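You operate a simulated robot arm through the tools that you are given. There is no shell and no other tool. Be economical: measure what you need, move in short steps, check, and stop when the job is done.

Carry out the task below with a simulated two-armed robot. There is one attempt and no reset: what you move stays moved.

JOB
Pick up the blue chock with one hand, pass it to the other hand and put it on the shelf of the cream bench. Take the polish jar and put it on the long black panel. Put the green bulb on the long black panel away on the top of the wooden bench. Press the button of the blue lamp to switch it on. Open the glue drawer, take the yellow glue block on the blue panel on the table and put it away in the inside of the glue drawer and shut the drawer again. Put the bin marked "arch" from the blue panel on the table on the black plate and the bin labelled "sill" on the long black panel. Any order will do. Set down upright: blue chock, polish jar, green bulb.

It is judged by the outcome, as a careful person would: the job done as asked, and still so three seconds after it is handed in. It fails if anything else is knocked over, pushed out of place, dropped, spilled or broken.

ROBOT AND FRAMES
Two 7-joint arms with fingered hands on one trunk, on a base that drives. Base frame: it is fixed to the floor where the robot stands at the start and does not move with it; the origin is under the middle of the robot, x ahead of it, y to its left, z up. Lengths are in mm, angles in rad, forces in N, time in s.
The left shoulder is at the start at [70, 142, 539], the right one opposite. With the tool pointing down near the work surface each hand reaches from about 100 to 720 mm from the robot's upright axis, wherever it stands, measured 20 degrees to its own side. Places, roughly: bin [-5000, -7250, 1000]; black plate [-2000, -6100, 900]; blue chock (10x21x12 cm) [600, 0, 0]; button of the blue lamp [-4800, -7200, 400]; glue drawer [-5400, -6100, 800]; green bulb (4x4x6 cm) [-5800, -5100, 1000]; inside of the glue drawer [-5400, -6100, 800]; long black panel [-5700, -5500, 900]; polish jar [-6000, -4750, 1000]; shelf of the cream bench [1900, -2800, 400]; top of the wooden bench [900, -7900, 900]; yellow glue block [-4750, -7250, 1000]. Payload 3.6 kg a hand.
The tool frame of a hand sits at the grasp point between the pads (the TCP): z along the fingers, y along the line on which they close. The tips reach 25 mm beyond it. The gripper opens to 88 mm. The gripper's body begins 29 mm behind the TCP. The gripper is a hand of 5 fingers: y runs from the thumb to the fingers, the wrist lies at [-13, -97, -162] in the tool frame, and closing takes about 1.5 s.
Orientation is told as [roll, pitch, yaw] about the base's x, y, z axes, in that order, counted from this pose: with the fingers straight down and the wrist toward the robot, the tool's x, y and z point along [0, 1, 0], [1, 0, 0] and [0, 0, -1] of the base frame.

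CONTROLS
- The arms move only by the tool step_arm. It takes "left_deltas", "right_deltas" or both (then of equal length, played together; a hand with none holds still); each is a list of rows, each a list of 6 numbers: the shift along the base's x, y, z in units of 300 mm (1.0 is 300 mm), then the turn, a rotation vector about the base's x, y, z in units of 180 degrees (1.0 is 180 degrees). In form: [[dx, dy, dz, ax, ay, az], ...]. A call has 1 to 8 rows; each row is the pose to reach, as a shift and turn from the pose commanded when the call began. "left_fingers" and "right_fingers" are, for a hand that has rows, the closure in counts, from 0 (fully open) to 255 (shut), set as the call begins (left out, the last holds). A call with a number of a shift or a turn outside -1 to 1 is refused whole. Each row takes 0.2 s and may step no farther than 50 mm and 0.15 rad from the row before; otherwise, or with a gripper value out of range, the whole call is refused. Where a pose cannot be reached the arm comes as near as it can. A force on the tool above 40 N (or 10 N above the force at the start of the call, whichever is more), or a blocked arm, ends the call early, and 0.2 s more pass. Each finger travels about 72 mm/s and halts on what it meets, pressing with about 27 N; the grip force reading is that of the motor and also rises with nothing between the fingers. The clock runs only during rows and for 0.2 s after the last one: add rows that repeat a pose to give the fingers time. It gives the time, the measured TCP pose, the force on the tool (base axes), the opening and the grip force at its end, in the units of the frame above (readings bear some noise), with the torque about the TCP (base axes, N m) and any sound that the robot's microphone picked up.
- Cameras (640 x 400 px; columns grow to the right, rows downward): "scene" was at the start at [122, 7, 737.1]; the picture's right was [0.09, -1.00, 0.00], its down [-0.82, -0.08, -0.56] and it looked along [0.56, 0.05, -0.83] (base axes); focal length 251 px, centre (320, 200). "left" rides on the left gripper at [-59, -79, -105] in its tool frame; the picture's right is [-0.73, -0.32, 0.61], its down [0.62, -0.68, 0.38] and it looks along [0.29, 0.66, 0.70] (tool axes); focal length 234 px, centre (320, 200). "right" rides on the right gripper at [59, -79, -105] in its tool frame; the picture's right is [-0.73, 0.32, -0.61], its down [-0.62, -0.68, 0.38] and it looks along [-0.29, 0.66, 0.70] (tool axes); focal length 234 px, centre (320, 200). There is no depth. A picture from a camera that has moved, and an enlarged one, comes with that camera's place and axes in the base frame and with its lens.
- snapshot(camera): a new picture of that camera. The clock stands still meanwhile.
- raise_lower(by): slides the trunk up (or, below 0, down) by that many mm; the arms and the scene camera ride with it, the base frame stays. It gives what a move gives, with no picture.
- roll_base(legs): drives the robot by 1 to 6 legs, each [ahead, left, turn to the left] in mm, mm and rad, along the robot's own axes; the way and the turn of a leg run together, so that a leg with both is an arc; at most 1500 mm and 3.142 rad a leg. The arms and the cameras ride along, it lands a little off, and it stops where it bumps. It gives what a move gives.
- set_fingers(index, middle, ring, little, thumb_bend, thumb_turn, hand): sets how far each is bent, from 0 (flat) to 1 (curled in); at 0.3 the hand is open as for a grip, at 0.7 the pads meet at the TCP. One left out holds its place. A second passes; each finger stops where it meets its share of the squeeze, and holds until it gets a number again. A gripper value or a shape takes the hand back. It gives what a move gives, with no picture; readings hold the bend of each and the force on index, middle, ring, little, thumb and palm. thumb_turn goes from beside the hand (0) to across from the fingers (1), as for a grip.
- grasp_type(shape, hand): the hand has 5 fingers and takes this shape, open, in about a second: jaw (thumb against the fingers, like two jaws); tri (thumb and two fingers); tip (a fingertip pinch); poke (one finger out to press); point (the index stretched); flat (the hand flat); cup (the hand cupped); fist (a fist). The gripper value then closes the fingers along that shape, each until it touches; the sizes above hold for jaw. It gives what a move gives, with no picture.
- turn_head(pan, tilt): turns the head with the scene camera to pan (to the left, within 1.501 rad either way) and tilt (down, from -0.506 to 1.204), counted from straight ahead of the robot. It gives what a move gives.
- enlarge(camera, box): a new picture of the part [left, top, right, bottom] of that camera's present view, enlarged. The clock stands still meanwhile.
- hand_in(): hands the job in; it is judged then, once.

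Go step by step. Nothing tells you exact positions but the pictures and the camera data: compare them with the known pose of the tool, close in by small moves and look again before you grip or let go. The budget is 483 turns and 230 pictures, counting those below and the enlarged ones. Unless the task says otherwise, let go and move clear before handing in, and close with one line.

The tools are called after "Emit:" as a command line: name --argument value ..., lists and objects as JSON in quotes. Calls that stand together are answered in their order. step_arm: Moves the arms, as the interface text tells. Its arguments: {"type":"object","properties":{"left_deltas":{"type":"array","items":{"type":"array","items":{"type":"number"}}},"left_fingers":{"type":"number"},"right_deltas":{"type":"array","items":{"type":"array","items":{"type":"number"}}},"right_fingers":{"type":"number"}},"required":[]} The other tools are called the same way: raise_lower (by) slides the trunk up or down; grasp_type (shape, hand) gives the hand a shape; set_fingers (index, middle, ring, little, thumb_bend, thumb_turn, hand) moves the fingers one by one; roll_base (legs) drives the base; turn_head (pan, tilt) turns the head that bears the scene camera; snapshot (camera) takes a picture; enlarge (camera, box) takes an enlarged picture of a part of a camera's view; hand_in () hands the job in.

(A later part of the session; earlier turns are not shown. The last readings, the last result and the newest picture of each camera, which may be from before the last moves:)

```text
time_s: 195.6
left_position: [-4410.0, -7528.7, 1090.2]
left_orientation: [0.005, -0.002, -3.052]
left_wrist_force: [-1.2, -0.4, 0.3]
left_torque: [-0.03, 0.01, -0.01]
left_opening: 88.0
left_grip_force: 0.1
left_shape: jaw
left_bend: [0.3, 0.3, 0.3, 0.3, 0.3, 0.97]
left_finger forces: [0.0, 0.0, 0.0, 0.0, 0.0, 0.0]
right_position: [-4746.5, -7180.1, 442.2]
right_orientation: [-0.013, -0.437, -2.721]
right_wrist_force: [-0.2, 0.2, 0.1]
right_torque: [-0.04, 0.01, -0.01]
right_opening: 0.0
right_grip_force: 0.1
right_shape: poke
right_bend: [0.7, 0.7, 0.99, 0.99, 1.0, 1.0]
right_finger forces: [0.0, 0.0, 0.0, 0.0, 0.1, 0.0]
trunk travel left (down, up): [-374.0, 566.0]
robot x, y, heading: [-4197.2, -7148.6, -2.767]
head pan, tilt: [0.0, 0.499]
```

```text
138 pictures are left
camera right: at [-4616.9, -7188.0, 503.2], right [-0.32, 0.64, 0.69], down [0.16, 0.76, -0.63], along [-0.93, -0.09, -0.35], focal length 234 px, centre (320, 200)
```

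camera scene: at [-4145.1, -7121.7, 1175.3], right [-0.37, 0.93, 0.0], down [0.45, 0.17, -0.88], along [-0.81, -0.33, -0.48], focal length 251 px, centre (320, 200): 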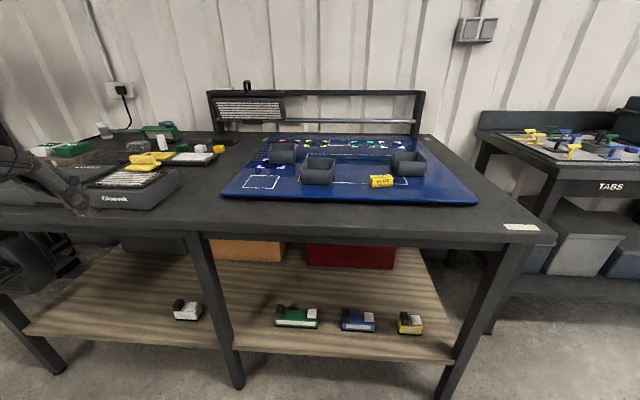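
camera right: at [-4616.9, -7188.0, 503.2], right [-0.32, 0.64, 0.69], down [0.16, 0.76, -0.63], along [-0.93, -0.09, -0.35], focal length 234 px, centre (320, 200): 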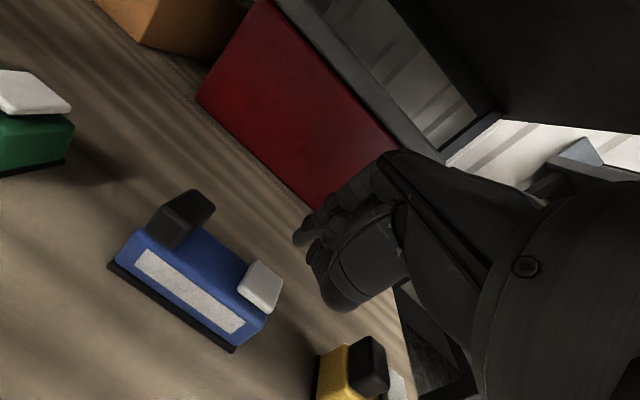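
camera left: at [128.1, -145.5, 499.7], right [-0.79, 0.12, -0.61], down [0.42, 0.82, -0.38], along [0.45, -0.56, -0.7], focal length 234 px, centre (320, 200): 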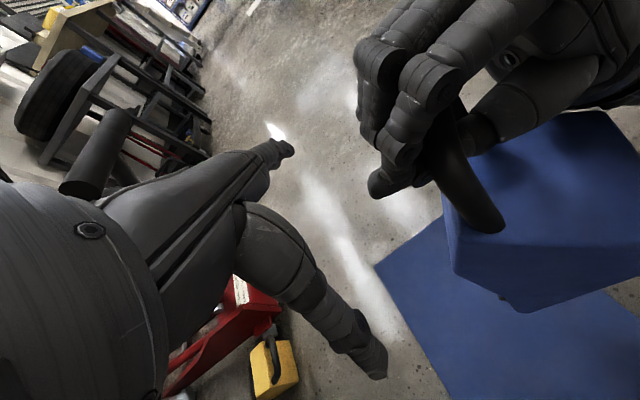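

The white cap is the button. I move over it and lower slowly until it clicks.

Emit:
step_arm --right_deltas '[[-0.09, 0.01, -0.06, 0, 0, 0], [-0.09, 0.01, -0.12, 0, 0, 0], [-0.09, 0.01, -0.16, 0, 0, 0]]'

Emit:
enlarge --camera "right" --box '[120, 140, 440, 340]'

```text
time_s: 196.4
left_position: [-4408.7, -7530.2, 1091.4]
left_orientation: [0.003, -0.003, -3.052]
left_wrist_force: [-0.9, 0.4, -0.6]
left_torque: [0.04, 0.0, -0.01]
left_opening: 88.0
left_grip_force: 0.1
left_shape: jaw
left_bend: [0.3, 0.3, 0.3, 0.3, 0.3, 0.97]
left_finger forces: [0.0, 0.0, 0.0, 0.0, 0.0, 0.1]
right_position: [-4774.7, -7177.2, 393.8]
right_orientation: [-0.012, -0.44, -2.723]
right_wrist_force: [-0.6, -0.1, -0.4]
right_torque: [0.01, -0.03, -0.01]
right_opening: 0.0
right_grip_force: 0.1
right_shape: poke
right_bend: [0.7, 0.7, 0.99, 0.99, 1.0, 1.0]
right_finger forces: [0.0, 0.1, 0.0, 0.1, 0.0, 0.0]
trunk travel left (down, up): [-374.0, 566.0]
robot x, y, heading: [-4196.6, -7148.7, -2.759]
head pan, tilt: [0.0, 0.499]
```

```text
2.00 times, centred on (280, 240) of right
camera zoom: at [-4644.4, -7184.3, 454.9], right [-0.32, 0.64, 0.7], down [0.16, 0.76, -0.63], along [-0.93, -0.09, -0.35], focal length 468 px, centre (400, 120)
```

zoom: 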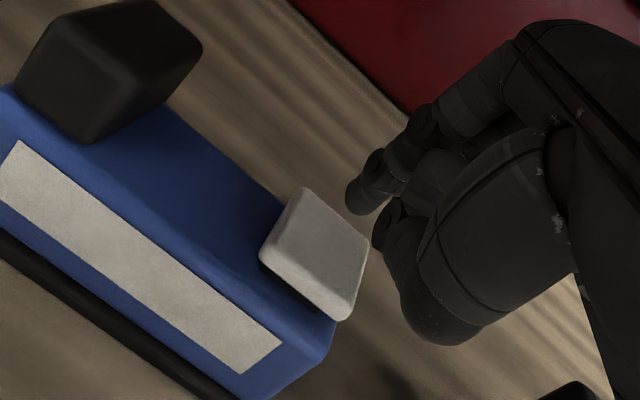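

The index tip is about 18 mm too far in. I correct and press down in small steps.

Emit:
step_arm --right_deltas '[[0.055, 0.008, 0, 0, 0, 0], [0.055, 0.008, -0.03, 0, 0, 0], [0.055, 0.008, -0.045, 0, 0, 0]]'

Emit:
enlarge --camera "right" --box '[120, 140, 440, 340]'

```text
time_s: 197.2
left_position: [-4408.2, -7528.5, 1091.2]
left_orientation: [0.005, -0.001, -3.053]
left_wrist_force: [-0.2, -1.5, 0.5]
left_torque: [0.01, -0.03, -0.01]
left_opening: 88.1
left_grip_force: 0.2
left_shape: jaw
left_bend: [0.3, 0.3, 0.3, 0.3, 0.3, 0.97]
left_finger forces: [0.0, 0.0, 0.0, 0.0, 0.1, 0.1]
right_position: [-4756.3, -7175.6, 380.7]
right_orientation: [-0.013, -0.441, -2.721]
right_wrist_force: [-0.3, 1.4, 1.5]
right_torque: [0.0, 0.02, -0.01]
right_opening: 0.0
right_grip_force: 0.1
right_shape: poke
right_bend: [0.7, 0.7, 0.99, 0.99, 1.0, 1.0]
right_finger forces: [0.0, 1.8, 0.0, 0.0, 0.1, 0.0]
trunk travel left (down, up): [-374.0, 566.0]
robot x, y, heading: [-4197.6, -7150.1, -2.763]
head pan, tilt: [0.0, 0.499]
```

```text
2.00 times, centred on (280, 240) of right
camera zoom: at [-4626.9, -7182.3, 442.2], right [-0.32, 0.64, 0.7], down [0.16, 0.76, -0.63], along [-0.93, -0.09, -0.35], focal length 468 px, centre (400, 120)
```

zoom: 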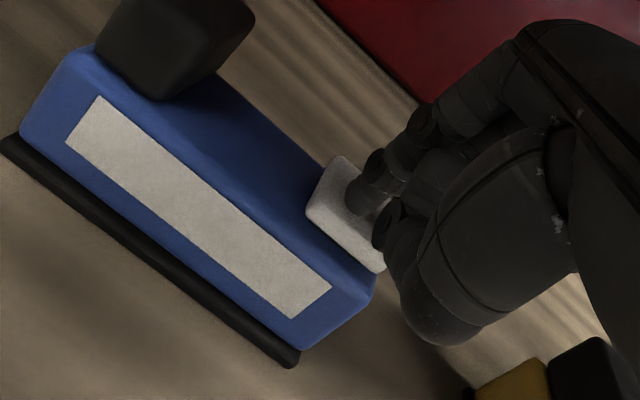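

Contact with the button. I press a few millimetres more.

Emit:
step_arm --right_deltas '[[0, 0, -0.01, 0, 0, 0], [0, 0, -0.02, 0, 0, 0]]'

Emit:
enlarge --camera "right" --box '[120, 140, 440, 340]'

```text
time_s: 197.8
left_position: [-4405.7, -7529.4, 1092.2]
left_orientation: [0.003, -0.003, -3.052]
left_wrist_force: [-0.5, 0.4, 0.6]
left_torque: [0.01, -0.02, 0.0]
left_opening: 87.8
left_grip_force: 0.1
left_shape: jaw
left_bend: [0.3, 0.3, 0.3, 0.3, 0.3, 0.97]
left_finger forces: [0.0, 0.1, 0.0, 0.1, 0.0, 0.1]
right_position: [-4756.3, -7175.9, 376.1]
right_orientation: [-0.013, -0.444, -2.72]
right_wrist_force: [1.2, 1.5, 11.8]
right_torque: [0.05, 0.09, -0.03]
right_opening: 0.1
right_grip_force: 0.1
right_shape: poke
right_bend: [0.7, 0.7, 0.99, 0.99, 1.0, 1.0]
right_finger forces: [0.1, 11.3, 0.0, 0.0, 0.1, 0.0]
trunk travel left (down, up): [-374.0, 566.0]
robot x, y, heading: [-4198.9, -7148.7, -2.767]
head pan, tilt: [0.0, 0.499]
heard: click
```

```text
2.00 times, centred on (280, 240) of right
camera zoom: at [-4627.2, -7182.7, 437.8], right [-0.32, 0.64, 0.7], down [0.16, 0.76, -0.63], along [-0.93, -0.09, -0.34], focal length 468 px, centre (400, 120)
```

zoom: 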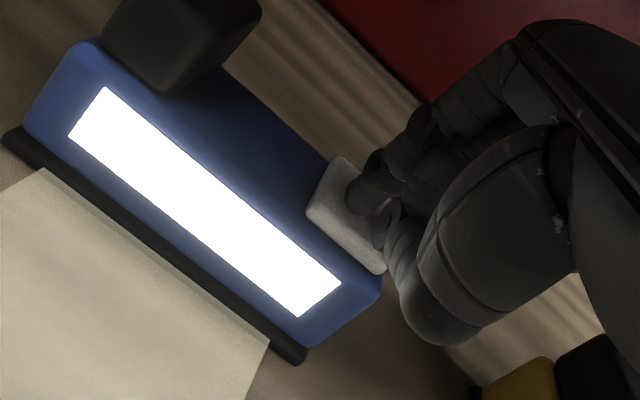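

A click, and the blue lamp is on. I lift off and back out.

Emit:
step_arm --right_deltas '[[0, 0, 0.1, 0, 0, 0], [0.05, 0.02, 0.2, 0, 0, 0], [0.15, 0.06, 0.25, 0, 0, 0], [0.28, 0.11, 0.25, 0, 0, 0], [0.42, 0.17, 0.25, 0, 0, 0]]'

Emit:
roll_base --legs '[[-330, 0, 0]]'

Emit:
raise_lower --by 350

Emit:
turn_head --pan 0.0 --tilt 0.7

Emit:
snapshot --camera "scene"

```text
time_s: 199.0
left_position: [-4408.1, -7528.5, 1092.0]
left_orientation: [0.004, -0.004, -3.052]
left_wrist_force: [-0.3, -1.4, 0.1]
left_torque: [0.02, 0.01, 0.0]
left_opening: 87.9
left_grip_force: 0.1
left_shape: jaw
left_bend: [0.3, 0.3, 0.3, 0.3, 0.3, 0.97]
left_finger forces: [0.0, 0.0, 0.0, 0.1, 0.1, 0.0]
right_position: [-4630.5, -7123.7, 450.7]
right_orientation: [-0.014, -0.44, -2.719]
right_wrist_force: [0.4, 0.9, -0.1]
right_torque: [0.0, 0.0, 0.0]
right_opening: 0.0
right_grip_force: 0.0
right_shape: poke
right_bend: [0.7, 0.7, 0.99, 0.99, 1.0, 1.0]
right_finger forces: [0.0, 0.0, 0.0, 0.1, 0.0, 0.1]
trunk travel left (down, up): [-374.0, 566.0]
robot x, y, heading: [-4197.2, -7149.4, -2.763]
head pan, tilt: [0.0, 0.499]
```

```text
time_s: 201.2
left_position: [-4096.1, -7403.9, 1090.4]
left_orientation: [0.003, -0.004, -3.054]
left_wrist_force: [0.1, 0.2, 0.4]
left_torque: [-0.02, -0.02, -0.04]
left_opening: 88.1
left_grip_force: 0.1
left_shape: jaw
left_bend: [0.3, 0.3, 0.3, 0.3, 0.3, 0.97]
left_finger forces: [0.0, 0.1, 0.0, 0.0, 0.1, 0.0]
right_position: [-4319.4, -7000.4, 450.6]
right_orientation: [-0.014, -0.439, -2.722]
right_wrist_force: [-0.6, -0.3, 0.4]
right_torque: [-0.01, 0.01, 0.0]
right_opening: 0.0
right_grip_force: 0.0
right_shape: poke
right_bend: [0.7, 0.7, 0.99, 0.99, 1.0, 1.0]
right_finger forces: [0.1, 0.1, 0.0, 0.0, 0.1, 0.0]
trunk travel left (down, up): [-374.0, 566.0]
robot x, y, heading: [-3884.4, -7024.5, -2.761]
head pan, tilt: [0.0, 0.499]
```

```text
time_s: 204.6
left_position: [-4097.6, -7404.3, 1440.7]
left_orientation: [0.003, -0.003, -3.055]
left_wrist_force: [-0.2, 0.2, 0.2]
left_torque: [0.0, -0.02, -0.03]
left_opening: 87.8
left_grip_force: 0.1
left_shape: jaw
left_bend: [0.3, 0.3, 0.3, 0.3, 0.3, 0.97]
left_finger forces: [0.0, 0.1, 0.0, 0.0, 0.0, 0.0]
right_position: [-4320.8, -6999.4, 799.5]
right_orientation: [-0.016, -0.44, -2.72]
right_wrist_force: [0.3, -0.5, 0.5]
right_torque: [-0.01, -0.01, -0.01]
right_opening: 0.0
right_grip_force: 0.0
right_shape: poke
right_bend: [0.7, 0.7, 0.99, 0.99, 1.0, 1.0]
right_finger forces: [0.0, 0.0, 0.1, 0.0, 0.1, 0.0]
trunk travel left (down, up): [-724.0, 216.0]
robot x, y, heading: [-3887.0, -7023.2, -2.764]
head pan, tilt: [0.0, 0.499]
```

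```text
time_s: 205.4
left_position: [-4096.4, -7404.1, 1441.0]
left_orientation: [0.002, -0.001, -3.055]
left_wrist_force: [0.4, 0.0, -0.3]
left_torque: [0.01, -0.02, 0.01]
left_opening: 88.0
left_grip_force: 0.0
left_shape: jaw
left_bend: [0.3, 0.3, 0.3, 0.3, 0.3, 0.97]
left_finger forces: [0.0, 0.0, 0.0, 0.0, 0.0, 0.0]
right_position: [-4319.5, -7000.6, 800.4]
right_orientation: [-0.015, -0.44, -2.722]
right_wrist_force: [0.0, -0.9, -0.5]
right_torque: [-0.03, -0.02, 0.01]
right_opening: 0.2
right_grip_force: 0.0
right_shape: poke
right_bend: [0.7, 0.7, 0.99, 0.99, 1.0, 1.0]
right_finger forces: [0.0, 0.0, 0.1, 0.0, 0.1, 0.1]
trunk travel left (down, up): [-724.0, 216.0]
robot x, y, heading: [-3886.7, -7022.5, -2.763]
head pan, tilt: [0.0, 0.7]
```

```text
134 pictures are left
camera scene: at [-4010.0, -7073.3, 1407.6], right [-0.37, 0.93, 0.0], down [0.6, 0.24, -0.77], along [-0.71, -0.28, -0.64], focal length 251 px, centre (320, 200)
```

scene: 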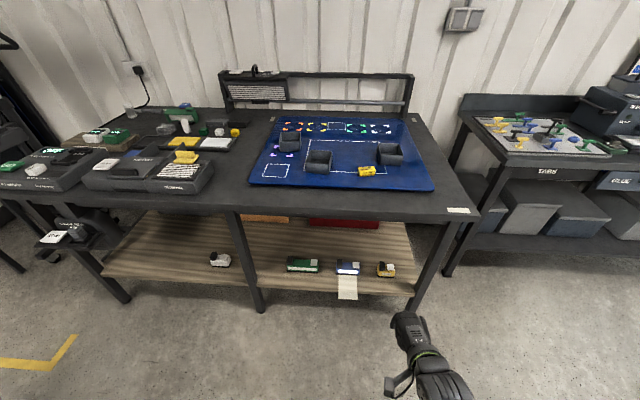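

The lamp stays on. Now I enlarge the bins to find their labels.

Emit:
enlarge --camera "scene" --box '[260, 115, 420, 215]'

```text
4.00 times, centred on (340, 165) of scene
camera zoom: at [-4010.0, -7073.3, 1407.6], right [-0.37, 0.93, 0.0], down [0.6, 0.24, -0.77], along [-0.71, -0.28, -0.64], focal length 1003 px, centre (240, 340)
```

zoom: 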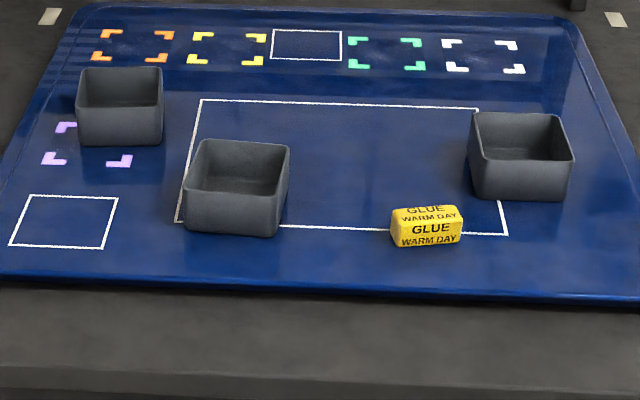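

The labels must be on faces I can't see from here. I raise the right hand over bench height, drive closer and use a hand camera.

Emit:
step_arm --right_deltas '[[0, 0, 0.15, 0.013, -0.033, 0], [0, 0, 0.3, 0.026, -0.066, 0], [0, 0, 0.45, 0.039, -0.1, 0], [0, 0, 0.6, 0.05, -0.13, 0], [0, 0, 0.75, 0.05, -0.13, 0], [0, 0, 0.85, 0.05, -0.13, 0]]' --left_deltas '[[-0.05, -0.02, -0.15, 0, 0, 0], [-0.1, -0.04, -0.3, 0, 0, 0], [-0.15, -0.06, -0.45, 0, 0, 0], [-0.2, -0.08, -0.6, 0, 0, 0], [-0.25, -0.1, -0.7, 0, 0, 0], [-0.3, -0.12, -0.8, 0, 0, 0]]'

Emit:
grasp_type --hand "right" --shape "jaw"

Emit:
roll_base --legs '[[320, 0, 0]]'

Emit:
snapshot --camera "left"

Emit:
snapshot --camera "right"

```text
time_s: 206.8
left_position: [-4188.2, -7440.7, 1198.6]
left_orientation: [0.002, -0.004, -3.053]
left_wrist_force: [-0.1, -0.7, -0.7]
left_torque: [0.04, 0.01, -0.01]
left_opening: 88.0
left_grip_force: 0.1
left_shape: jaw
left_bend: [0.3, 0.3, 0.3, 0.3, 0.3, 0.97]
left_finger forces: [0.0, 0.0, 0.1, 0.1, 0.1, 0.0]
right_position: [-4299.6, -6967.5, 880.5]
right_orientation: [0.01, -0.088, -2.719]
right_wrist_force: [0.0, 0.3, -0.1]
right_torque: [0.01, -0.05, -0.04]
right_opening: 0.0
right_grip_force: 0.1
right_shape: poke
right_bend: [0.7, 0.7, 0.99, 0.99, 1.0, 1.0]
right_finger forces: [0.1, 0.0, 0.1, 0.0, 0.1, 0.0]
right hand out of reach, approached as far as the arm can: row 3, 4, 5, 6
trunk travel left (down, up): [-724.0, 216.0]
robot x, y, heading: [-3886.1, -7023.6, -2.764]
head pan, tilt: [0.0, 0.7]
```

```text
time_s: 207.7
left_position: [-4187.8, -7439.7, 1200.0]
left_orientation: [0.002, -0.002, -3.054]
left_wrist_force: [0.4, 0.6, 0.2]
left_torque: [0.0, 0.02, 0.02]
left_opening: 87.9
left_grip_force: 0.0
left_shape: jaw
left_bend: [0.3, 0.3, 0.3, 0.3, 0.3, 0.97]
left_finger forces: [0.0, 0.0, 0.0, 0.0, 0.1, 0.0]
right_position: [-4299.0, -6966.3, 879.8]
right_orientation: [0.01, -0.09, -2.719]
right_wrist_force: [-0.2, -0.3, 0.2]
right_torque: [-0.02, -0.01, 0.01]
right_opening: 88.0
right_grip_force: 0.1
right_shape: jaw
right_bend: [0.3, 0.3, 0.3, 0.3, 0.3, 0.98]
right_finger forces: [0.0, 0.0, 0.0, 0.1, 0.0, 0.0]
trunk travel left (down, up): [-724.0, 216.0]
robot x, y, heading: [-3885.3, -7029.1, -2.764]
head pan, tilt: [0.0, 0.7]
```

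```text
time_s: 209.8
left_position: [-4480.0, -7558.0, 1200.4]
left_orientation: [0.003, -0.003, -3.055]
left_wrist_force: [0.5, 0.0, 0.5]
left_torque: [-0.02, -0.02, 0.0]
left_opening: 87.8
left_grip_force: 0.0
left_shape: jaw
left_bend: [0.3, 0.3, 0.3, 0.3, 0.3, 0.97]
left_finger forces: [0.0, 0.0, 0.0, 0.0, 0.0, 0.0]
right_position: [-4591.8, -7082.1, 879.7]
right_orientation: [0.009, -0.091, -2.718]
right_wrist_force: [0.3, 0.5, 0.2]
right_torque: [0.01, -0.02, -0.06]
right_opening: 88.0
right_grip_force: 0.2
right_shape: jaw
right_bend: [0.3, 0.3, 0.3, 0.3, 0.3, 0.98]
right_finger forces: [0.1, 0.0, 0.0, 0.0, 0.0, 0.1]
trunk travel left (down, up): [-724.0, 216.0]
robot x, y, heading: [-4177.8, -7139.0, -2.764]
head pan, tilt: [0.0, 0.7]
```

```text
132 pictures are left
camera left: at [-4405.4, -7490.3, 1306.4], right [0.26, 0.75, -0.61], down [0.73, -0.56, -0.38], along [-0.63, -0.35, -0.69], focal length 234 px, centre (320, 200)
```

left: 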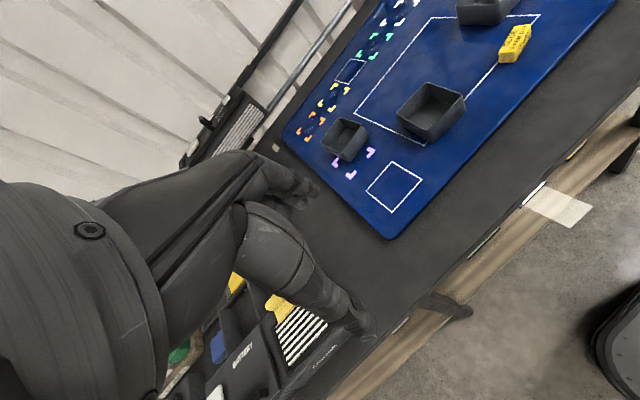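

```text
131 pictures are left
camera right: at [-4488.9, -7099.2, 977.7], right [-0.54, 0.56, 0.63], down [0.33, 0.83, -0.45], along [-0.77, -0.04, -0.64], focal length 234 px, centre (320, 200)
```

right: 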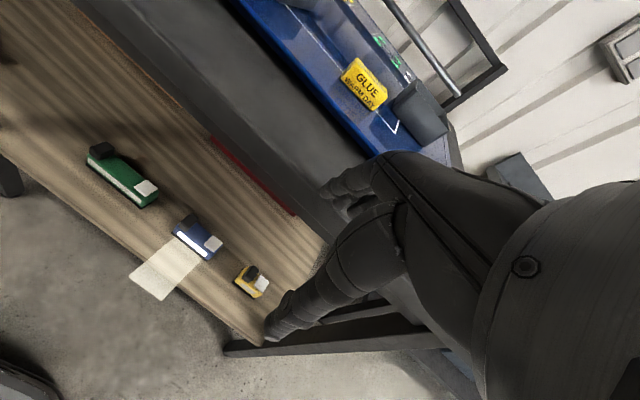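

The right hand is close to the bench edge and too low. I back off a little, raise the trunk, and re-approach.

Emit:
roll_base --legs '[[-100, 0, 0]]'

Emit:
raise_lower --by 170

Emit:
snapshot --camera "scene"

```text
time_s: 210.9
left_position: [-4386.8, -7520.4, 1199.6]
left_orientation: [0.004, -0.002, -3.053]
left_wrist_force: [0.2, -1.2, -0.3]
left_torque: [0.01, 0.02, -0.01]
left_opening: 87.9
left_grip_force: 0.0
left_shape: jaw
left_bend: [0.3, 0.3, 0.3, 0.3, 0.3, 0.97]
left_finger forces: [0.0, 0.1, 0.0, 0.1, 0.1, 0.1]
right_position: [-4500.7, -7046.6, 880.1]
right_orientation: [0.011, -0.09, -2.718]
right_wrist_force: [0.1, 0.0, -0.1]
right_torque: [0.0, 0.03, 0.02]
right_opening: 87.6
right_grip_force: 0.0
right_shape: jaw
right_bend: [0.3, 0.3, 0.3, 0.3, 0.3, 0.98]
right_finger forces: [0.0, 0.0, 0.0, 0.0, 0.0, 0.0]
trunk travel left (down, up): [-724.0, 216.0]
robot x, y, heading: [-4083.1, -7105.4, -2.763]
head pan, tilt: [0.0, 0.7]
```

```text
time_s: 212.8
left_position: [-4387.6, -7520.6, 1370.1]
left_orientation: [0.002, -0.002, -3.054]
left_wrist_force: [-0.3, 0.5, -0.1]
left_torque: [-0.03, 0.02, -0.01]
left_opening: 88.1
left_grip_force: 0.0
left_shape: jaw
left_bend: [0.3, 0.3, 0.3, 0.3, 0.3, 0.97]
left_finger forces: [0.1, 0.0, 0.0, 0.0, 0.0, 0.0]
right_position: [-4499.5, -7045.8, 1048.8]
right_orientation: [0.011, -0.089, -2.716]
right_wrist_force: [-0.2, -0.5, 0.4]
right_torque: [0.01, -0.03, 0.0]
right_opening: 87.9
right_grip_force: 0.1
right_shape: jaw
right_bend: [0.3, 0.3, 0.3, 0.3, 0.3, 0.98]
right_finger forces: [0.1, 0.0, 0.0, 0.0, 0.1, 0.0]
trunk travel left (down, up): [-894.0, 46.0]
robot x, y, heading: [-4085.4, -7103.7, -2.762]
head pan, tilt: [0.0, 0.7]
```

```text
130 pictures are left
camera scene: at [-4209.8, -7152.9, 1577.5], right [-0.37, 0.93, 0.0], down [0.6, 0.24, -0.76], along [-0.71, -0.28, -0.64], focal length 251 px, centre (320, 200)
```

scene: 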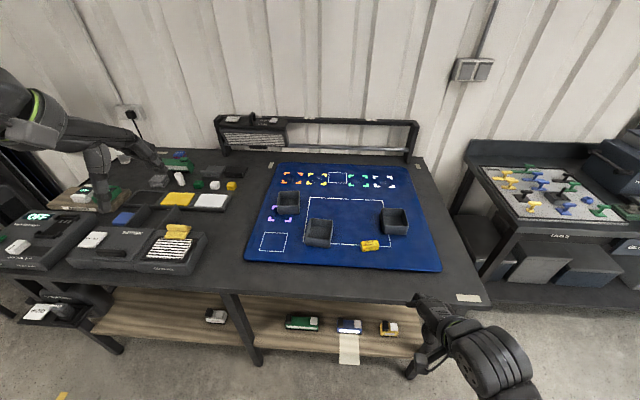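

The block is near (-4804,-7201) with its top at about 908. I drive 130 mm closer and bring the right hand above it.

Emit:
roll_base --legs '[[130, 0, 0]]'

Emit:
step_arm --right_deltas '[[-0.12, -0.07, 0, -0.006, 0.015, 0.01], [-0.24, -0.14, 0, -0.01, 0.027, 0.012], [-0.36, -0.21, 0, -0.01, 0.027, 0.012], [-0.48, -0.28, -0.05, -0.01, 0.027, 0.012], [-0.61, -0.35, -0.13, -0.01, 0.027, 0.012]]'

Emit:
snapshot --camera "right"

Emit:
enlarge --camera "scene" --box '[240, 170, 496, 330]'

```text
time_s: 214.1
left_position: [-4507.0, -7568.2, 1371.9]
left_orientation: [0.003, -0.003, -3.051]
left_wrist_force: [-0.1, 0.8, -0.1]
left_torque: [0.01, 0.02, 0.01]
left_opening: 87.8
left_grip_force: 0.0
left_shape: jaw
left_bend: [0.3, 0.3, 0.3, 0.3, 0.3, 0.97]
left_finger forces: [0.0, 0.0, 0.0, 0.0, 0.0, 0.1]
right_position: [-4621.0, -7096.1, 1049.0]
right_orientation: [0.009, -0.092, -2.718]
right_wrist_force: [-0.6, -0.3, -0.1]
right_torque: [-0.01, 0.0, 0.0]
right_opening: 87.7
right_grip_force: 0.1
right_shape: jaw
right_bend: [0.3, 0.3, 0.3, 0.3, 0.3, 0.98]
right_finger forces: [0.0, 0.1, 0.0, 0.0, 0.0, 0.1]
trunk travel left (down, up): [-894.0, 46.0]
robot x, y, heading: [-4207.5, -7154.6, -2.758]
head pan, tilt: [0.0, 0.7]
```

```text
refused: row 5 steps farther than a row can; nothing moved
```

```text
129 pictures are left
camera right: at [-4516.9, -7110.9, 1148.2], right [-0.54, 0.56, 0.63], down [0.33, 0.83, -0.45], along [-0.77, -0.04, -0.64], focal length 234 px, centre (320, 200)
```

right: 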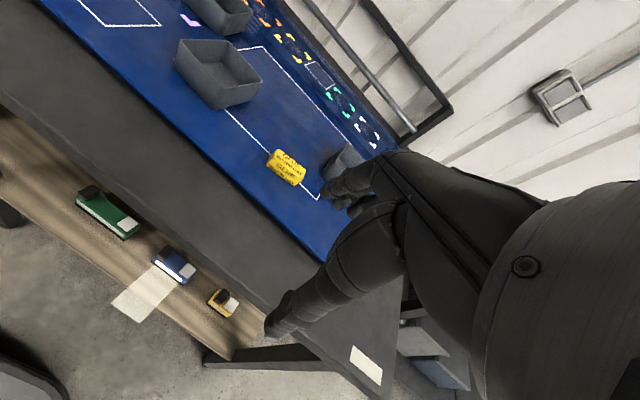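

```text
2.50 times, centred on (368, 250) of scene
camera zoom: at [-4329.7, -7200.9, 1577.9], right [-0.37, 0.93, 0.0], down [0.6, 0.24, -0.77], along [-0.71, -0.28, -0.64], focal length 627 px, centre (200, 75)
```

zoom: 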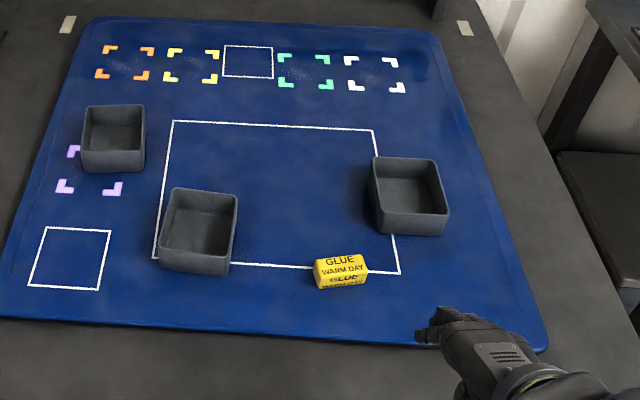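

Refused for too long a step, so I use finer rows. The block refines to (-4790,-7202).

Emit:
step_arm --right_deltas '[[-0.12, -0.07, 0, -0.006, 0.015, 0.01], [-0.24, -0.14, 0, -0.01, 0.027, 0.012], [-0.35, -0.21, 0, -0.01, 0.027, 0.012], [-0.46, -0.28, -0.03, -0.01, 0.027, 0.012], [-0.56, -0.353, -0.1, -0.01, 0.027, 0.012], [-0.565, -0.353, -0.22, -0.01, 0.027, 0.012]]'

Emit:
snapshot --camera "right"

```text
time_s: 215.5
left_position: [-4508.8, -7568.8, 1371.1]
left_orientation: [0.004, -0.002, -3.053]
left_wrist_force: [0.4, -0.3, 0.5]
left_torque: [0.02, 0.01, -0.02]
left_opening: 88.2
left_grip_force: 0.0
left_shape: jaw
left_bend: [0.3, 0.3, 0.3, 0.3, 0.3, 0.97]
left_finger forces: [0.0, 0.1, 0.0, 0.1, 0.0, 0.0]
right_position: [-4793.6, -7202.0, 982.9]
right_orientation: [0.001, -0.179, -2.679]
right_wrist_force: [0.0, 0.5, 0.5]
right_torque: [0.05, 0.0, 0.0]
right_opening: 88.2
right_grip_force: 0.1
right_shape: jaw
right_bend: [0.3, 0.3, 0.3, 0.3, 0.3, 0.98]
right_finger forces: [0.1, 0.2, 0.0, 0.1, 0.0, 0.0]
trunk travel left (down, up): [-894.0, 46.0]
robot x, y, heading: [-4209.1, -7150.6, -2.76]
head pan, tilt: [0.0, 0.7]
```

```text
127 pictures are left
camera right: at [-4680.9, -7211.0, 1073.0], right [-0.51, 0.56, 0.65], down [0.26, 0.83, -0.5], along [-0.82, -0.09, -0.57], focal length 234 px, centre (320, 200)
```

right: 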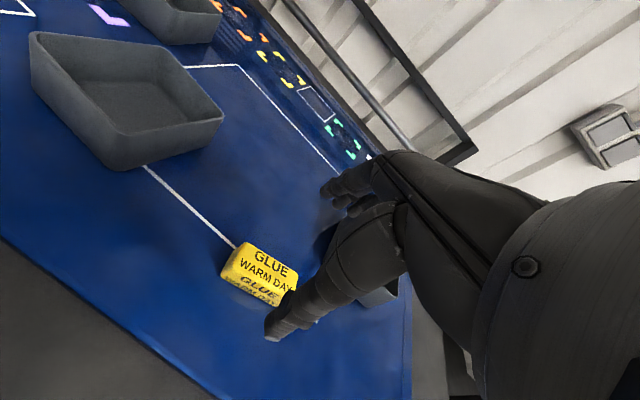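

I straighten the pitch and descend over the block.

Emit:
step_arm --right_deltas '[[-0.01, -0.01, -0.08, 0.0105, -0.0265, 0], [-0.012, -0.013, -0.16, 0.021, -0.053, 0], [-0.012, -0.013, -0.24, 0.021, -0.053, 0]]'

Emit:
snapshot --camera "right"

```text
time_s: 216.3
left_position: [-4509.3, -7568.4, 1370.4]
left_orientation: [0.002, -0.003, -3.053]
left_wrist_force: [0.4, -0.6, 0.0]
left_torque: [0.03, -0.02, 0.0]
left_opening: 87.9
left_grip_force: 0.1
left_shape: jaw
left_bend: [0.3, 0.3, 0.3, 0.3, 0.3, 0.97]
left_finger forces: [0.1, 0.0, 0.0, 0.0, 0.1, 0.0]
right_position: [-4796.0, -7205.7, 911.9]
right_orientation: [0.017, -0.002, -2.679]
right_wrist_force: [0.6, 0.6, 0.6]
right_torque: [-0.01, 0.01, 0.03]
right_opening: 88.0
right_grip_force: 0.1
right_shape: jaw
right_bend: [0.3, 0.3, 0.3, 0.3, 0.3, 0.98]
right_finger forces: [0.0, 0.0, 0.1, 0.0, 0.0, 0.1]
trunk travel left (down, up): [-894.0, 46.0]
robot x, y, heading: [-4209.8, -7151.2, -2.76]
head pan, tilt: [0.0, 0.7]
```

```text
126 pictures are left
camera right: at [-4699.9, -7220.9, 1017.9], right [-0.62, 0.52, 0.59], down [0.33, 0.86, -0.4], along [-0.71, -0.05, -0.7], focal length 234 px, centre (320, 200)
```

right: 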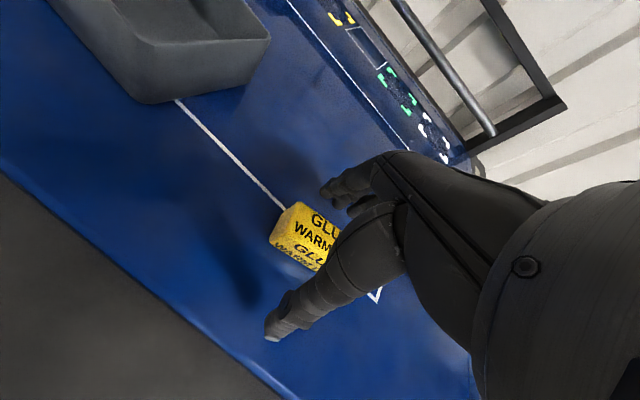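

The block lies between thumb and fingers. I lower slightly and close.

Emit:
step_arm --right_deltas '[[0, 0, -0.018, 0, 0, 0]]'

Emit:
step_arm --right_deltas '[[0, 0, 0, 0, 0, 0], [0, 0, 0, 0, 0, 0], [0, 0, 0, 0, 0, 0], [0, 0, 0, 0, 0, 0], [0, 0, 0, 0, 0, 0], [0, 0, 0, 0, 0, 0], [0, 0, 0, 0, 0, 0], [0, 0, 0, 0, 0, 0]]' --right_fingers 255

Emit:
step_arm --right_deltas '[[0, 0, 0.1, 0, 0, 0], [0, 0, 0.2, 0, 0, 0], [0, 0, 0.3, 0, 0, 0]]'

Emit:
snapshot --camera "right"

```text
time_s: 216.7
left_position: [-4508.7, -7568.8, 1370.4]
left_orientation: [0.005, -0.003, -3.053]
left_wrist_force: [-0.1, 0.4, 0.0]
left_torque: [-0.01, 0.0, 0.01]
left_opening: 88.2
left_grip_force: 0.1
left_shape: jaw
left_bend: [0.3, 0.3, 0.3, 0.3, 0.3, 0.97]
left_finger forces: [0.0, 0.0, 0.1, 0.1, 0.0, 0.1]
right_position: [-4795.3, -7205.5, 905.2]
right_orientation: [0.017, -0.002, -2.679]
right_wrist_force: [0.0, 0.3, -0.2]
right_torque: [-0.01, 0.02, 0.02]
right_opening: 88.1
right_grip_force: 0.1
right_shape: jaw
right_bend: [0.3, 0.3, 0.3, 0.3, 0.3, 0.98]
right_finger forces: [0.0, 0.0, 0.0, 0.0, 0.0, 0.0]
trunk travel left (down, up): [-894.0, 46.0]
robot x, y, heading: [-4205.8, -7148.3, -2.761]
head pan, tilt: [0.0, 0.7]
```

```text
time_s: 218.5
left_position: [-4509.3, -7568.9, 1370.7]
left_orientation: [0.004, 0.0, -3.053]
left_wrist_force: [0.1, 0.1, 0.8]
left_torque: [0.0, -0.02, -0.03]
left_opening: 88.0
left_grip_force: 0.2
left_shape: jaw
left_bend: [0.3, 0.3, 0.3, 0.3, 0.3, 0.97]
left_finger forces: [0.0, 0.0, 0.0, 0.1, 0.0, 0.1]
right_position: [-4796.0, -7206.5, 906.5]
right_orientation: [0.019, -0.001, -2.678]
right_wrist_force: [-0.5, 0.0, -0.7]
right_torque: [0.05, -0.03, -0.03]
right_opening: 22.1
right_grip_force: 27.1
right_shape: jaw
right_bend: [0.73, 0.58, 0.6, 0.71, 0.75, 0.99]
right_finger forces: [15.4, 6.0, 2.9, 0.7, 24.9, 0.0]
trunk travel left (down, up): [-894.0, 46.0]
robot x, y, heading: [-4209.2, -7154.2, -2.763]
head pan, tilt: [0.0, 0.7]
```

```text
time_s: 219.3
left_position: [-4510.9, -7569.6, 1370.5]
left_orientation: [0.004, 0.0, -3.053]
left_wrist_force: [-0.2, -0.2, -0.1]
left_torque: [-0.01, 0.0, 0.04]
left_opening: 87.7
left_grip_force: 0.0
left_shape: jaw
left_bend: [0.3, 0.3, 0.3, 0.3, 0.3, 0.97]
left_finger forces: [0.0, 0.0, 0.1, 0.0, 0.0, 0.0]
right_position: [-4794.2, -7203.7, 996.8]
right_orientation: [0.017, 0.001, -2.679]
right_wrist_force: [-0.5, 0.2, -1.4]
right_torque: [-0.04, 0.01, -0.01]
right_opening: 22.2
right_grip_force: 27.1
right_shape: jaw
right_bend: [0.73, 0.58, 0.6, 0.71, 0.75, 0.99]
right_finger forces: [15.6, 6.1, 2.8, 0.5, 25.1, 0.0]
trunk travel left (down, up): [-894.0, 46.0]
robot x, y, heading: [-4206.7, -7150.8, -2.761]
head pan, tilt: [0.0, 0.7]
```

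```text
125 pictures are left
camera right: at [-4699.7, -7220.4, 1102.8], right [-0.62, 0.52, 0.59], down [0.34, 0.86, -0.39], along [-0.71, -0.04, -0.7], focal length 234 px, centre (320, 200)
```

right: 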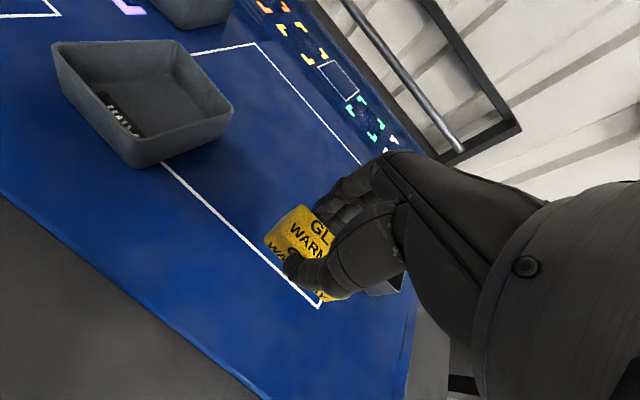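

The block is held, and I notice a label inside the middle bin. I enlarge it.

Emit:
enlarge --camera "right" --box '[40, 0, 240, 180]'

Emit:
enlarge --camera "scene" --box '[260, 200, 420, 300]'

```text
2.22 times, centred on (140, 90) of right
camera zoom: at [-4699.7, -7220.4, 1102.8], right [-0.62, 0.52, 0.59], down [0.34, 0.86, -0.39], along [-0.71, -0.04, -0.7], focal length 520 px, centre (720, 444)
```

zoom: 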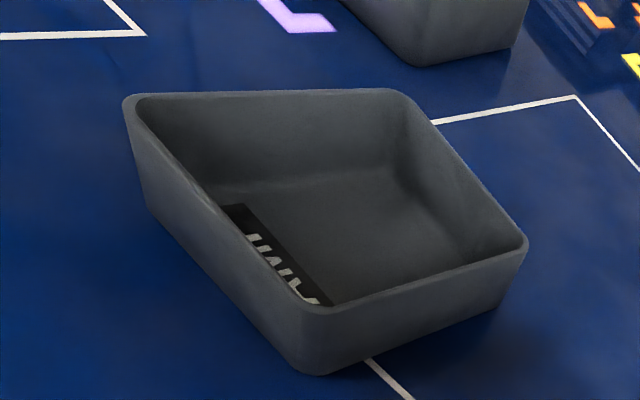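

```text
4.00 times, centred on (340, 250) of scene
camera zoom: at [-4332.5, -7202.0, 1577.5], right [-0.37, 0.93, 0.0], down [0.6, 0.24, -0.76], along [-0.71, -0.28, -0.64], focal length 1003 px, centre (240, 0)
```

zoom: 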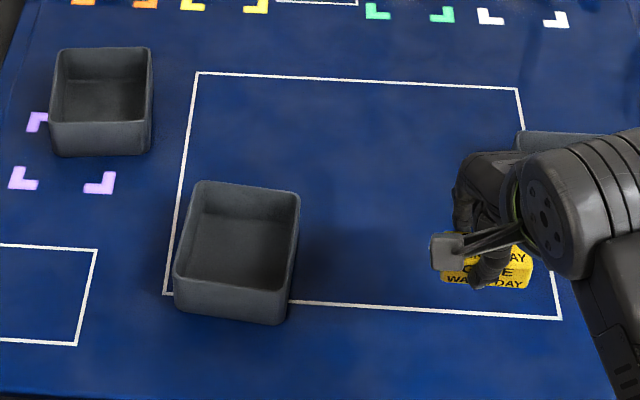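

The labels lie on the bins' floors near the front wall. I move the left hand over them with its camera looking straight down.

Emit:
step_arm --left_deltas '[[-0.1, 0.06, -0.05, 0.0035, -0.04, 0], [-0.2, 0.13, -0.1, 0.007, -0.08, 0], [-0.3, 0.2, -0.15, 0.0105, -0.12, 0], [-0.4, 0.26, -0.2, 0.014, -0.16, 0], [-0.5, 0.33, -0.26, 0.0175, -0.2, 0], [-0.6, 0.4, -0.33, 0.021, -0.238, 0]]'

Emit:
snapshot --camera "left"

```text
time_s: 220.7
left_position: [-4594.6, -7483.1, 1241.7]
left_orientation: [-0.004, 0.736, -3.056]
left_wrist_force: [-0.5, 0.5, 0.9]
left_torque: [0.01, 0.03, -0.02]
left_opening: 87.8
left_grip_force: 0.0
left_shape: jaw
left_bend: [0.3, 0.3, 0.3, 0.3, 0.3, 0.97]
left_finger forces: [0.0, 0.0, 0.0, 0.0, 0.0, 0.1]
left hand out of reach, approached as far as the arm can: row 5, 6
right_position: [-4793.5, -7205.2, 997.6]
right_orientation: [0.017, -0.003, -2.679]
right_wrist_force: [-0.2, 0.0, -0.7]
right_torque: [0.02, 0.0, -0.01]
right_opening: 22.3
right_grip_force: 26.5
right_shape: jaw
right_bend: [0.73, 0.58, 0.6, 0.71, 0.75, 0.99]
right_finger forces: [15.6, 6.0, 2.9, 0.4, 25.0, 0.0]
trunk travel left (down, up): [-894.0, 46.0]
robot x, y, heading: [-4204.1, -7156.5, -2.764]
head pan, tilt: [0.0, 0.7]
```

```text
122 pictures are left
camera left: at [-4611.0, -7425.5, 1374.1], right [0.58, 0.78, -0.23], down [0.81, -0.55, 0.17], along [0.01, -0.29, -0.96], focal length 234 px, centre (320, 200)
```

left: 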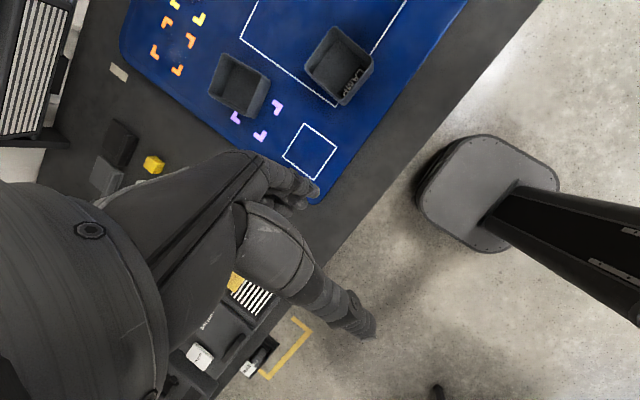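

Emit:
enlarge --camera "left" --box '[196, 10, 388, 130]'

```text
3.33 times, centred on (292, 70) of left
camera zoom: at [-4611.0, -7425.5, 1374.1], right [0.58, 0.78, -0.23], down [0.81, -0.55, 0.17], along [0.01, -0.29, -0.96], focal length 781 px, centre (413, 633)
```

zoom: 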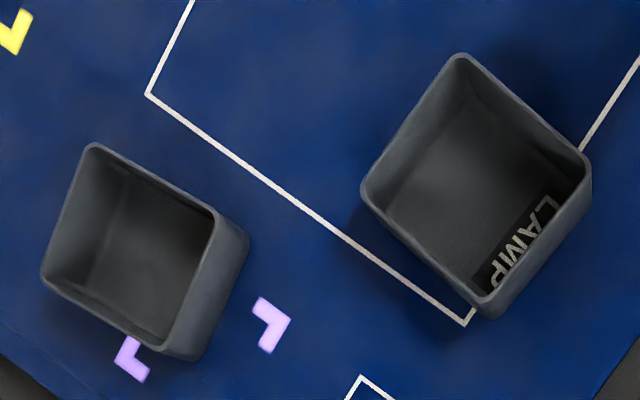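

The middle bin is LAMP, so arch and sill are the left and right ones. I look into the right bin with the right camera.

Emit:
step_arm --right_deltas '[[-0.03, 0.06, 0.1, 0.0177, -0.0356, 0], [-0.06, 0.12, 0.2, 0.0355, -0.0712, 0], [-0.1, 0.19, 0.27, 0.0533, -0.1068, 0], [-0.14, 0.26, 0.34, 0.071, -0.1424, 0], [-0.18, 0.32, 0.4, 0.0888, -0.178, 0], [-0.22, 0.38, 0.41, 0.1066, -0.2136, 0]]'

Emit:
snapshot --camera "right"

```text
time_s: 222.1
left_position: [-4596.9, -7484.6, 1241.4]
left_orientation: [-0.008, 0.736, -3.057]
left_wrist_force: [0.0, -0.4, 0.0]
left_torque: [0.01, 0.04, 0.02]
left_opening: 88.0
left_grip_force: 0.0
left_shape: jaw
left_bend: [0.3, 0.3, 0.3, 0.3, 0.3, 0.97]
left_finger forces: [0.0, 0.1, 0.1, 0.0, 0.1, 0.0]
right_position: [-4860.7, -7091.6, 1120.6]
right_orientation: [0.014, 0.747, -2.681]
right_wrist_force: [0.3, 0.0, -1.2]
right_torque: [0.01, -0.03, -0.02]
right_opening: 21.8
right_grip_force: 26.9
right_shape: jaw
right_bend: [0.73, 0.59, 0.61, 0.71, 0.75, 0.99]
right_finger forces: [15.9, 6.2, 2.9, 0.2, 24.6, 0.0]
trunk travel left (down, up): [-894.0, 46.0]
robot x, y, heading: [-4212.5, -7150.4, -2.76]
head pan, tilt: [0.0, 0.7]
```

```text
120 pictures are left
camera right: at [-4849.0, -7149.1, 1251.9], right [-0.9, 0.37, 0.22], down [0.41, 0.89, 0.18], along [-0.13, 0.25, -0.96], focal length 234 px, centre (320, 200)
```

right: 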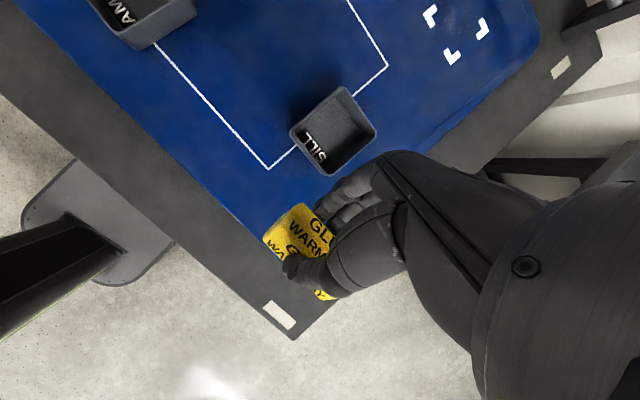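

The right bin is SILL, so the left one is ARCH. I bring both hands back to level poses before strafing right, so the left hand can take SILL.

Emit:
step_arm --right_deltas '[[0.1, -0.02, -0.04, -0.0178, 0.0356, 0], [0.2, -0.04, -0.08, -0.0356, 0.0712, 0], [0.3, -0.06, -0.12, -0.0534, 0.1068, 0], [0.4, -0.08, -0.16, -0.0712, 0.1424, 0], [0.5, -0.1, -0.2, -0.089, 0.178, 0], [0.58, -0.12, -0.23, -0.1066, 0.2136, 0]]' --left_deltas '[[0, 0, 0, -0.0035, 0.04, 0], [0, 0, 0, -0.007, 0.08, 0], [0, 0, 0, -0.0105, 0.12, 0], [0, 0, 0, -0.014, 0.16, 0], [0, 0, 0, -0.0175, 0.2, 0], [0, 0, 0, -0.021, 0.238, 0]]'

Emit:
step_arm --left_deltas '[[0, 0, -0.05, 0, 0, 0.045], [0, 0, -0.1, 0, 0, 0.09]]'

Emit:
roll_base --legs '[[0, -440, 0], [30, 0, 0]]'

Emit:
snapshot --camera "scene"

```text
time_s: 223.5
left_position: [-4594.9, -7481.6, 1239.0]
left_orientation: [0.002, -0.004, -3.052]
left_wrist_force: [0.7, -0.3, -0.2]
left_torque: [0.01, -0.01, 0.0]
left_opening: 88.0
left_grip_force: 0.0
left_shape: jaw
left_bend: [0.3, 0.3, 0.3, 0.3, 0.3, 0.97]
left_finger forces: [0.1, 0.1, 0.0, 0.1, 0.1, 0.1]
right_position: [-4686.1, -7126.9, 1051.1]
right_orientation: [0.019, -0.003, -2.681]
right_wrist_force: [0.3, 0.4, -0.7]
right_torque: [0.0, 0.02, 0.0]
right_opening: 21.8
right_grip_force: 26.9
right_shape: jaw
right_bend: [0.73, 0.59, 0.61, 0.71, 0.75, 0.99]
right_finger forces: [15.7, 6.0, 2.8, 0.0, 24.6, 0.1]
trunk travel left (down, up): [-894.0, 46.0]
robot x, y, heading: [-4209.0, -7151.5, -2.763]
head pan, tilt: [0.0, 0.7]
```

```text
time_s: 224.1
left_position: [-4597.2, -7480.1, 1209.6]
left_orientation: [0.002, -0.003, -2.77]
left_wrist_force: [0.1, 0.4, 0.7]
left_torque: [-0.01, 0.01, -0.03]
left_opening: 87.8
left_grip_force: 0.0
left_shape: jaw
left_bend: [0.3, 0.3, 0.3, 0.3, 0.3, 0.97]
left_finger forces: [0.0, 0.0, 0.1, 0.0, 0.0, 0.0]
right_position: [-4687.0, -7126.7, 1050.2]
right_orientation: [0.019, -0.001, -2.679]
right_wrist_force: [1.0, 0.0, -0.8]
right_torque: [0.01, 0.0, -0.04]
right_opening: 21.7
right_grip_force: 26.7
right_shape: jaw
right_bend: [0.73, 0.59, 0.61, 0.71, 0.75, 0.99]
right_finger forces: [15.7, 6.0, 2.9, 0.0, 24.6, 0.0]
trunk travel left (down, up): [-894.0, 46.0]
robot x, y, heading: [-4208.3, -7153.4, -2.762]
head pan, tilt: [0.0, 0.7]
```

```text
time_s: 227.2
left_position: [-4780.5, -7079.8, 1212.3]
left_orientation: [0.003, -0.009, -2.774]
left_wrist_force: [-0.5, -0.1, 0.3]
left_torque: [-0.01, 0.02, -0.04]
left_opening: 87.8
left_grip_force: 0.1
left_shape: jaw
left_bend: [0.3, 0.3, 0.3, 0.3, 0.3, 0.97]
left_finger forces: [0.0, 0.0, 0.0, 0.0, 0.0, 0.0]
right_position: [-4870.5, -6725.2, 1053.9]
right_orientation: [0.017, -0.007, -2.683]
right_wrist_force: [0.9, -0.3, 0.0]
right_torque: [-0.04, 0.05, -0.04]
right_opening: 21.9
right_grip_force: 26.8
right_shape: jaw
right_bend: [0.73, 0.59, 0.61, 0.71, 0.75, 0.99]
right_finger forces: [15.6, 6.0, 2.9, 0.0, 24.6, 0.0]
trunk travel left (down, up): [-894.0, 46.0]
robot x, y, heading: [-4399.1, -6753.7, -2.764]
head pan, tilt: [0.0, 0.7]
```

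```text
119 pictures are left
camera scene: at [-4513.8, -6799.9, 1578.5], right [-0.37, 0.93, 0.0], down [0.59, 0.24, -0.77], along [-0.71, -0.28, -0.64], focal length 251 px, centre (320, 200)
```

scene: 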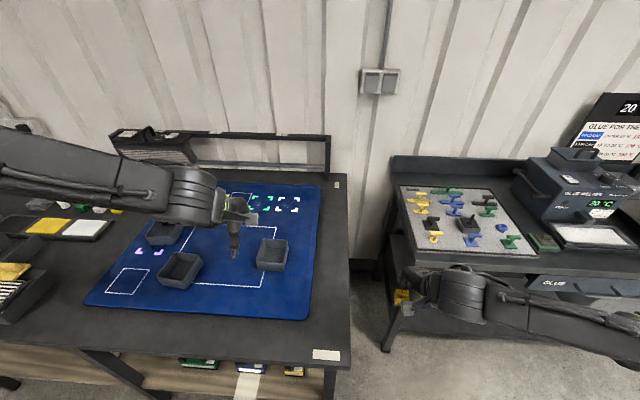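

The SILL bin is now on my left side. I set the left hand to the three-finger shape and look closely.

Emit:
grasp_type --hand "left" --shape "tri"

Emit:
enlarge --camera "scene" --box '[200, 200, 328, 280]'

Emit:
snapshot --camera "left"

```text
time_s: 228.1
left_position: [-4789.1, -7082.6, 1208.2]
left_orientation: [0.002, 0.0, -2.772]
left_wrist_force: [-0.3, -0.2, -0.1]
left_torque: [-0.01, -0.02, -0.02]
left_opening: 88.0
left_grip_force: 0.0
left_shape: tri
left_bend: [0.3, 0.3, 0.99, 0.99, 0.3, 0.97]
left_finger forces: [0.0, 0.0, 0.0, 0.0, 0.0, 0.0]
right_position: [-4878.1, -6726.3, 1049.4]
right_orientation: [0.018, -0.001, -2.682]
right_wrist_force: [0.3, 0.5, 0.0]
right_torque: [-0.01, 0.01, -0.02]
right_opening: 21.8
right_grip_force: 26.6
right_shape: jaw
right_bend: [0.73, 0.59, 0.61, 0.71, 0.75, 0.99]
right_finger forces: [15.8, 6.0, 2.9, 0.0, 24.6, 0.0]
trunk travel left (down, up): [-894.0, 46.0]
robot x, y, heading: [-4403.1, -6755.0, -2.767]
head pan, tilt: [0.0, 0.7]
```

```text
5.00 times, centred on (264, 240) of scene
camera zoom: at [-4524.7, -6803.7, 1577.3], right [-0.37, 0.93, 0.0], down [0.6, 0.24, -0.76], along [-0.71, -0.28, -0.65], focal length 1254 px, centre (600, 0)
```

zoom: 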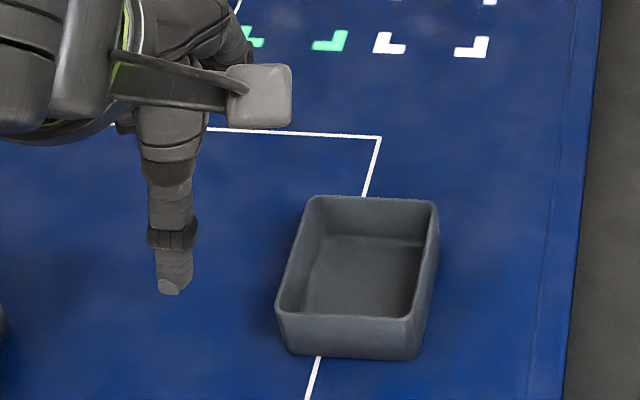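

```text
117 pictures are left
camera left: at [-4735.8, -6998.0, 1314.8], right [0.04, 0.79, -0.61], down [0.86, -0.34, -0.38], along [-0.51, -0.51, -0.69], focal length 234 px, centre (320, 200)
```

left: 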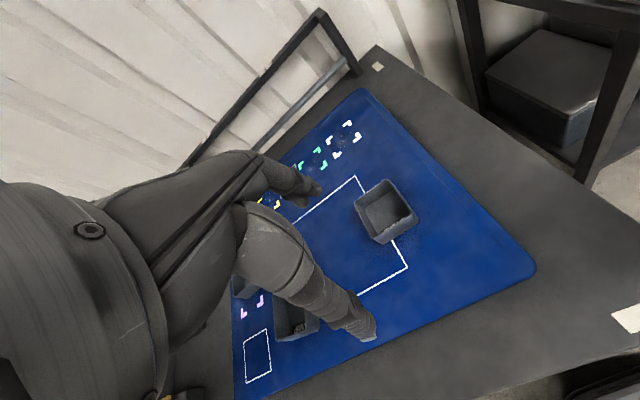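

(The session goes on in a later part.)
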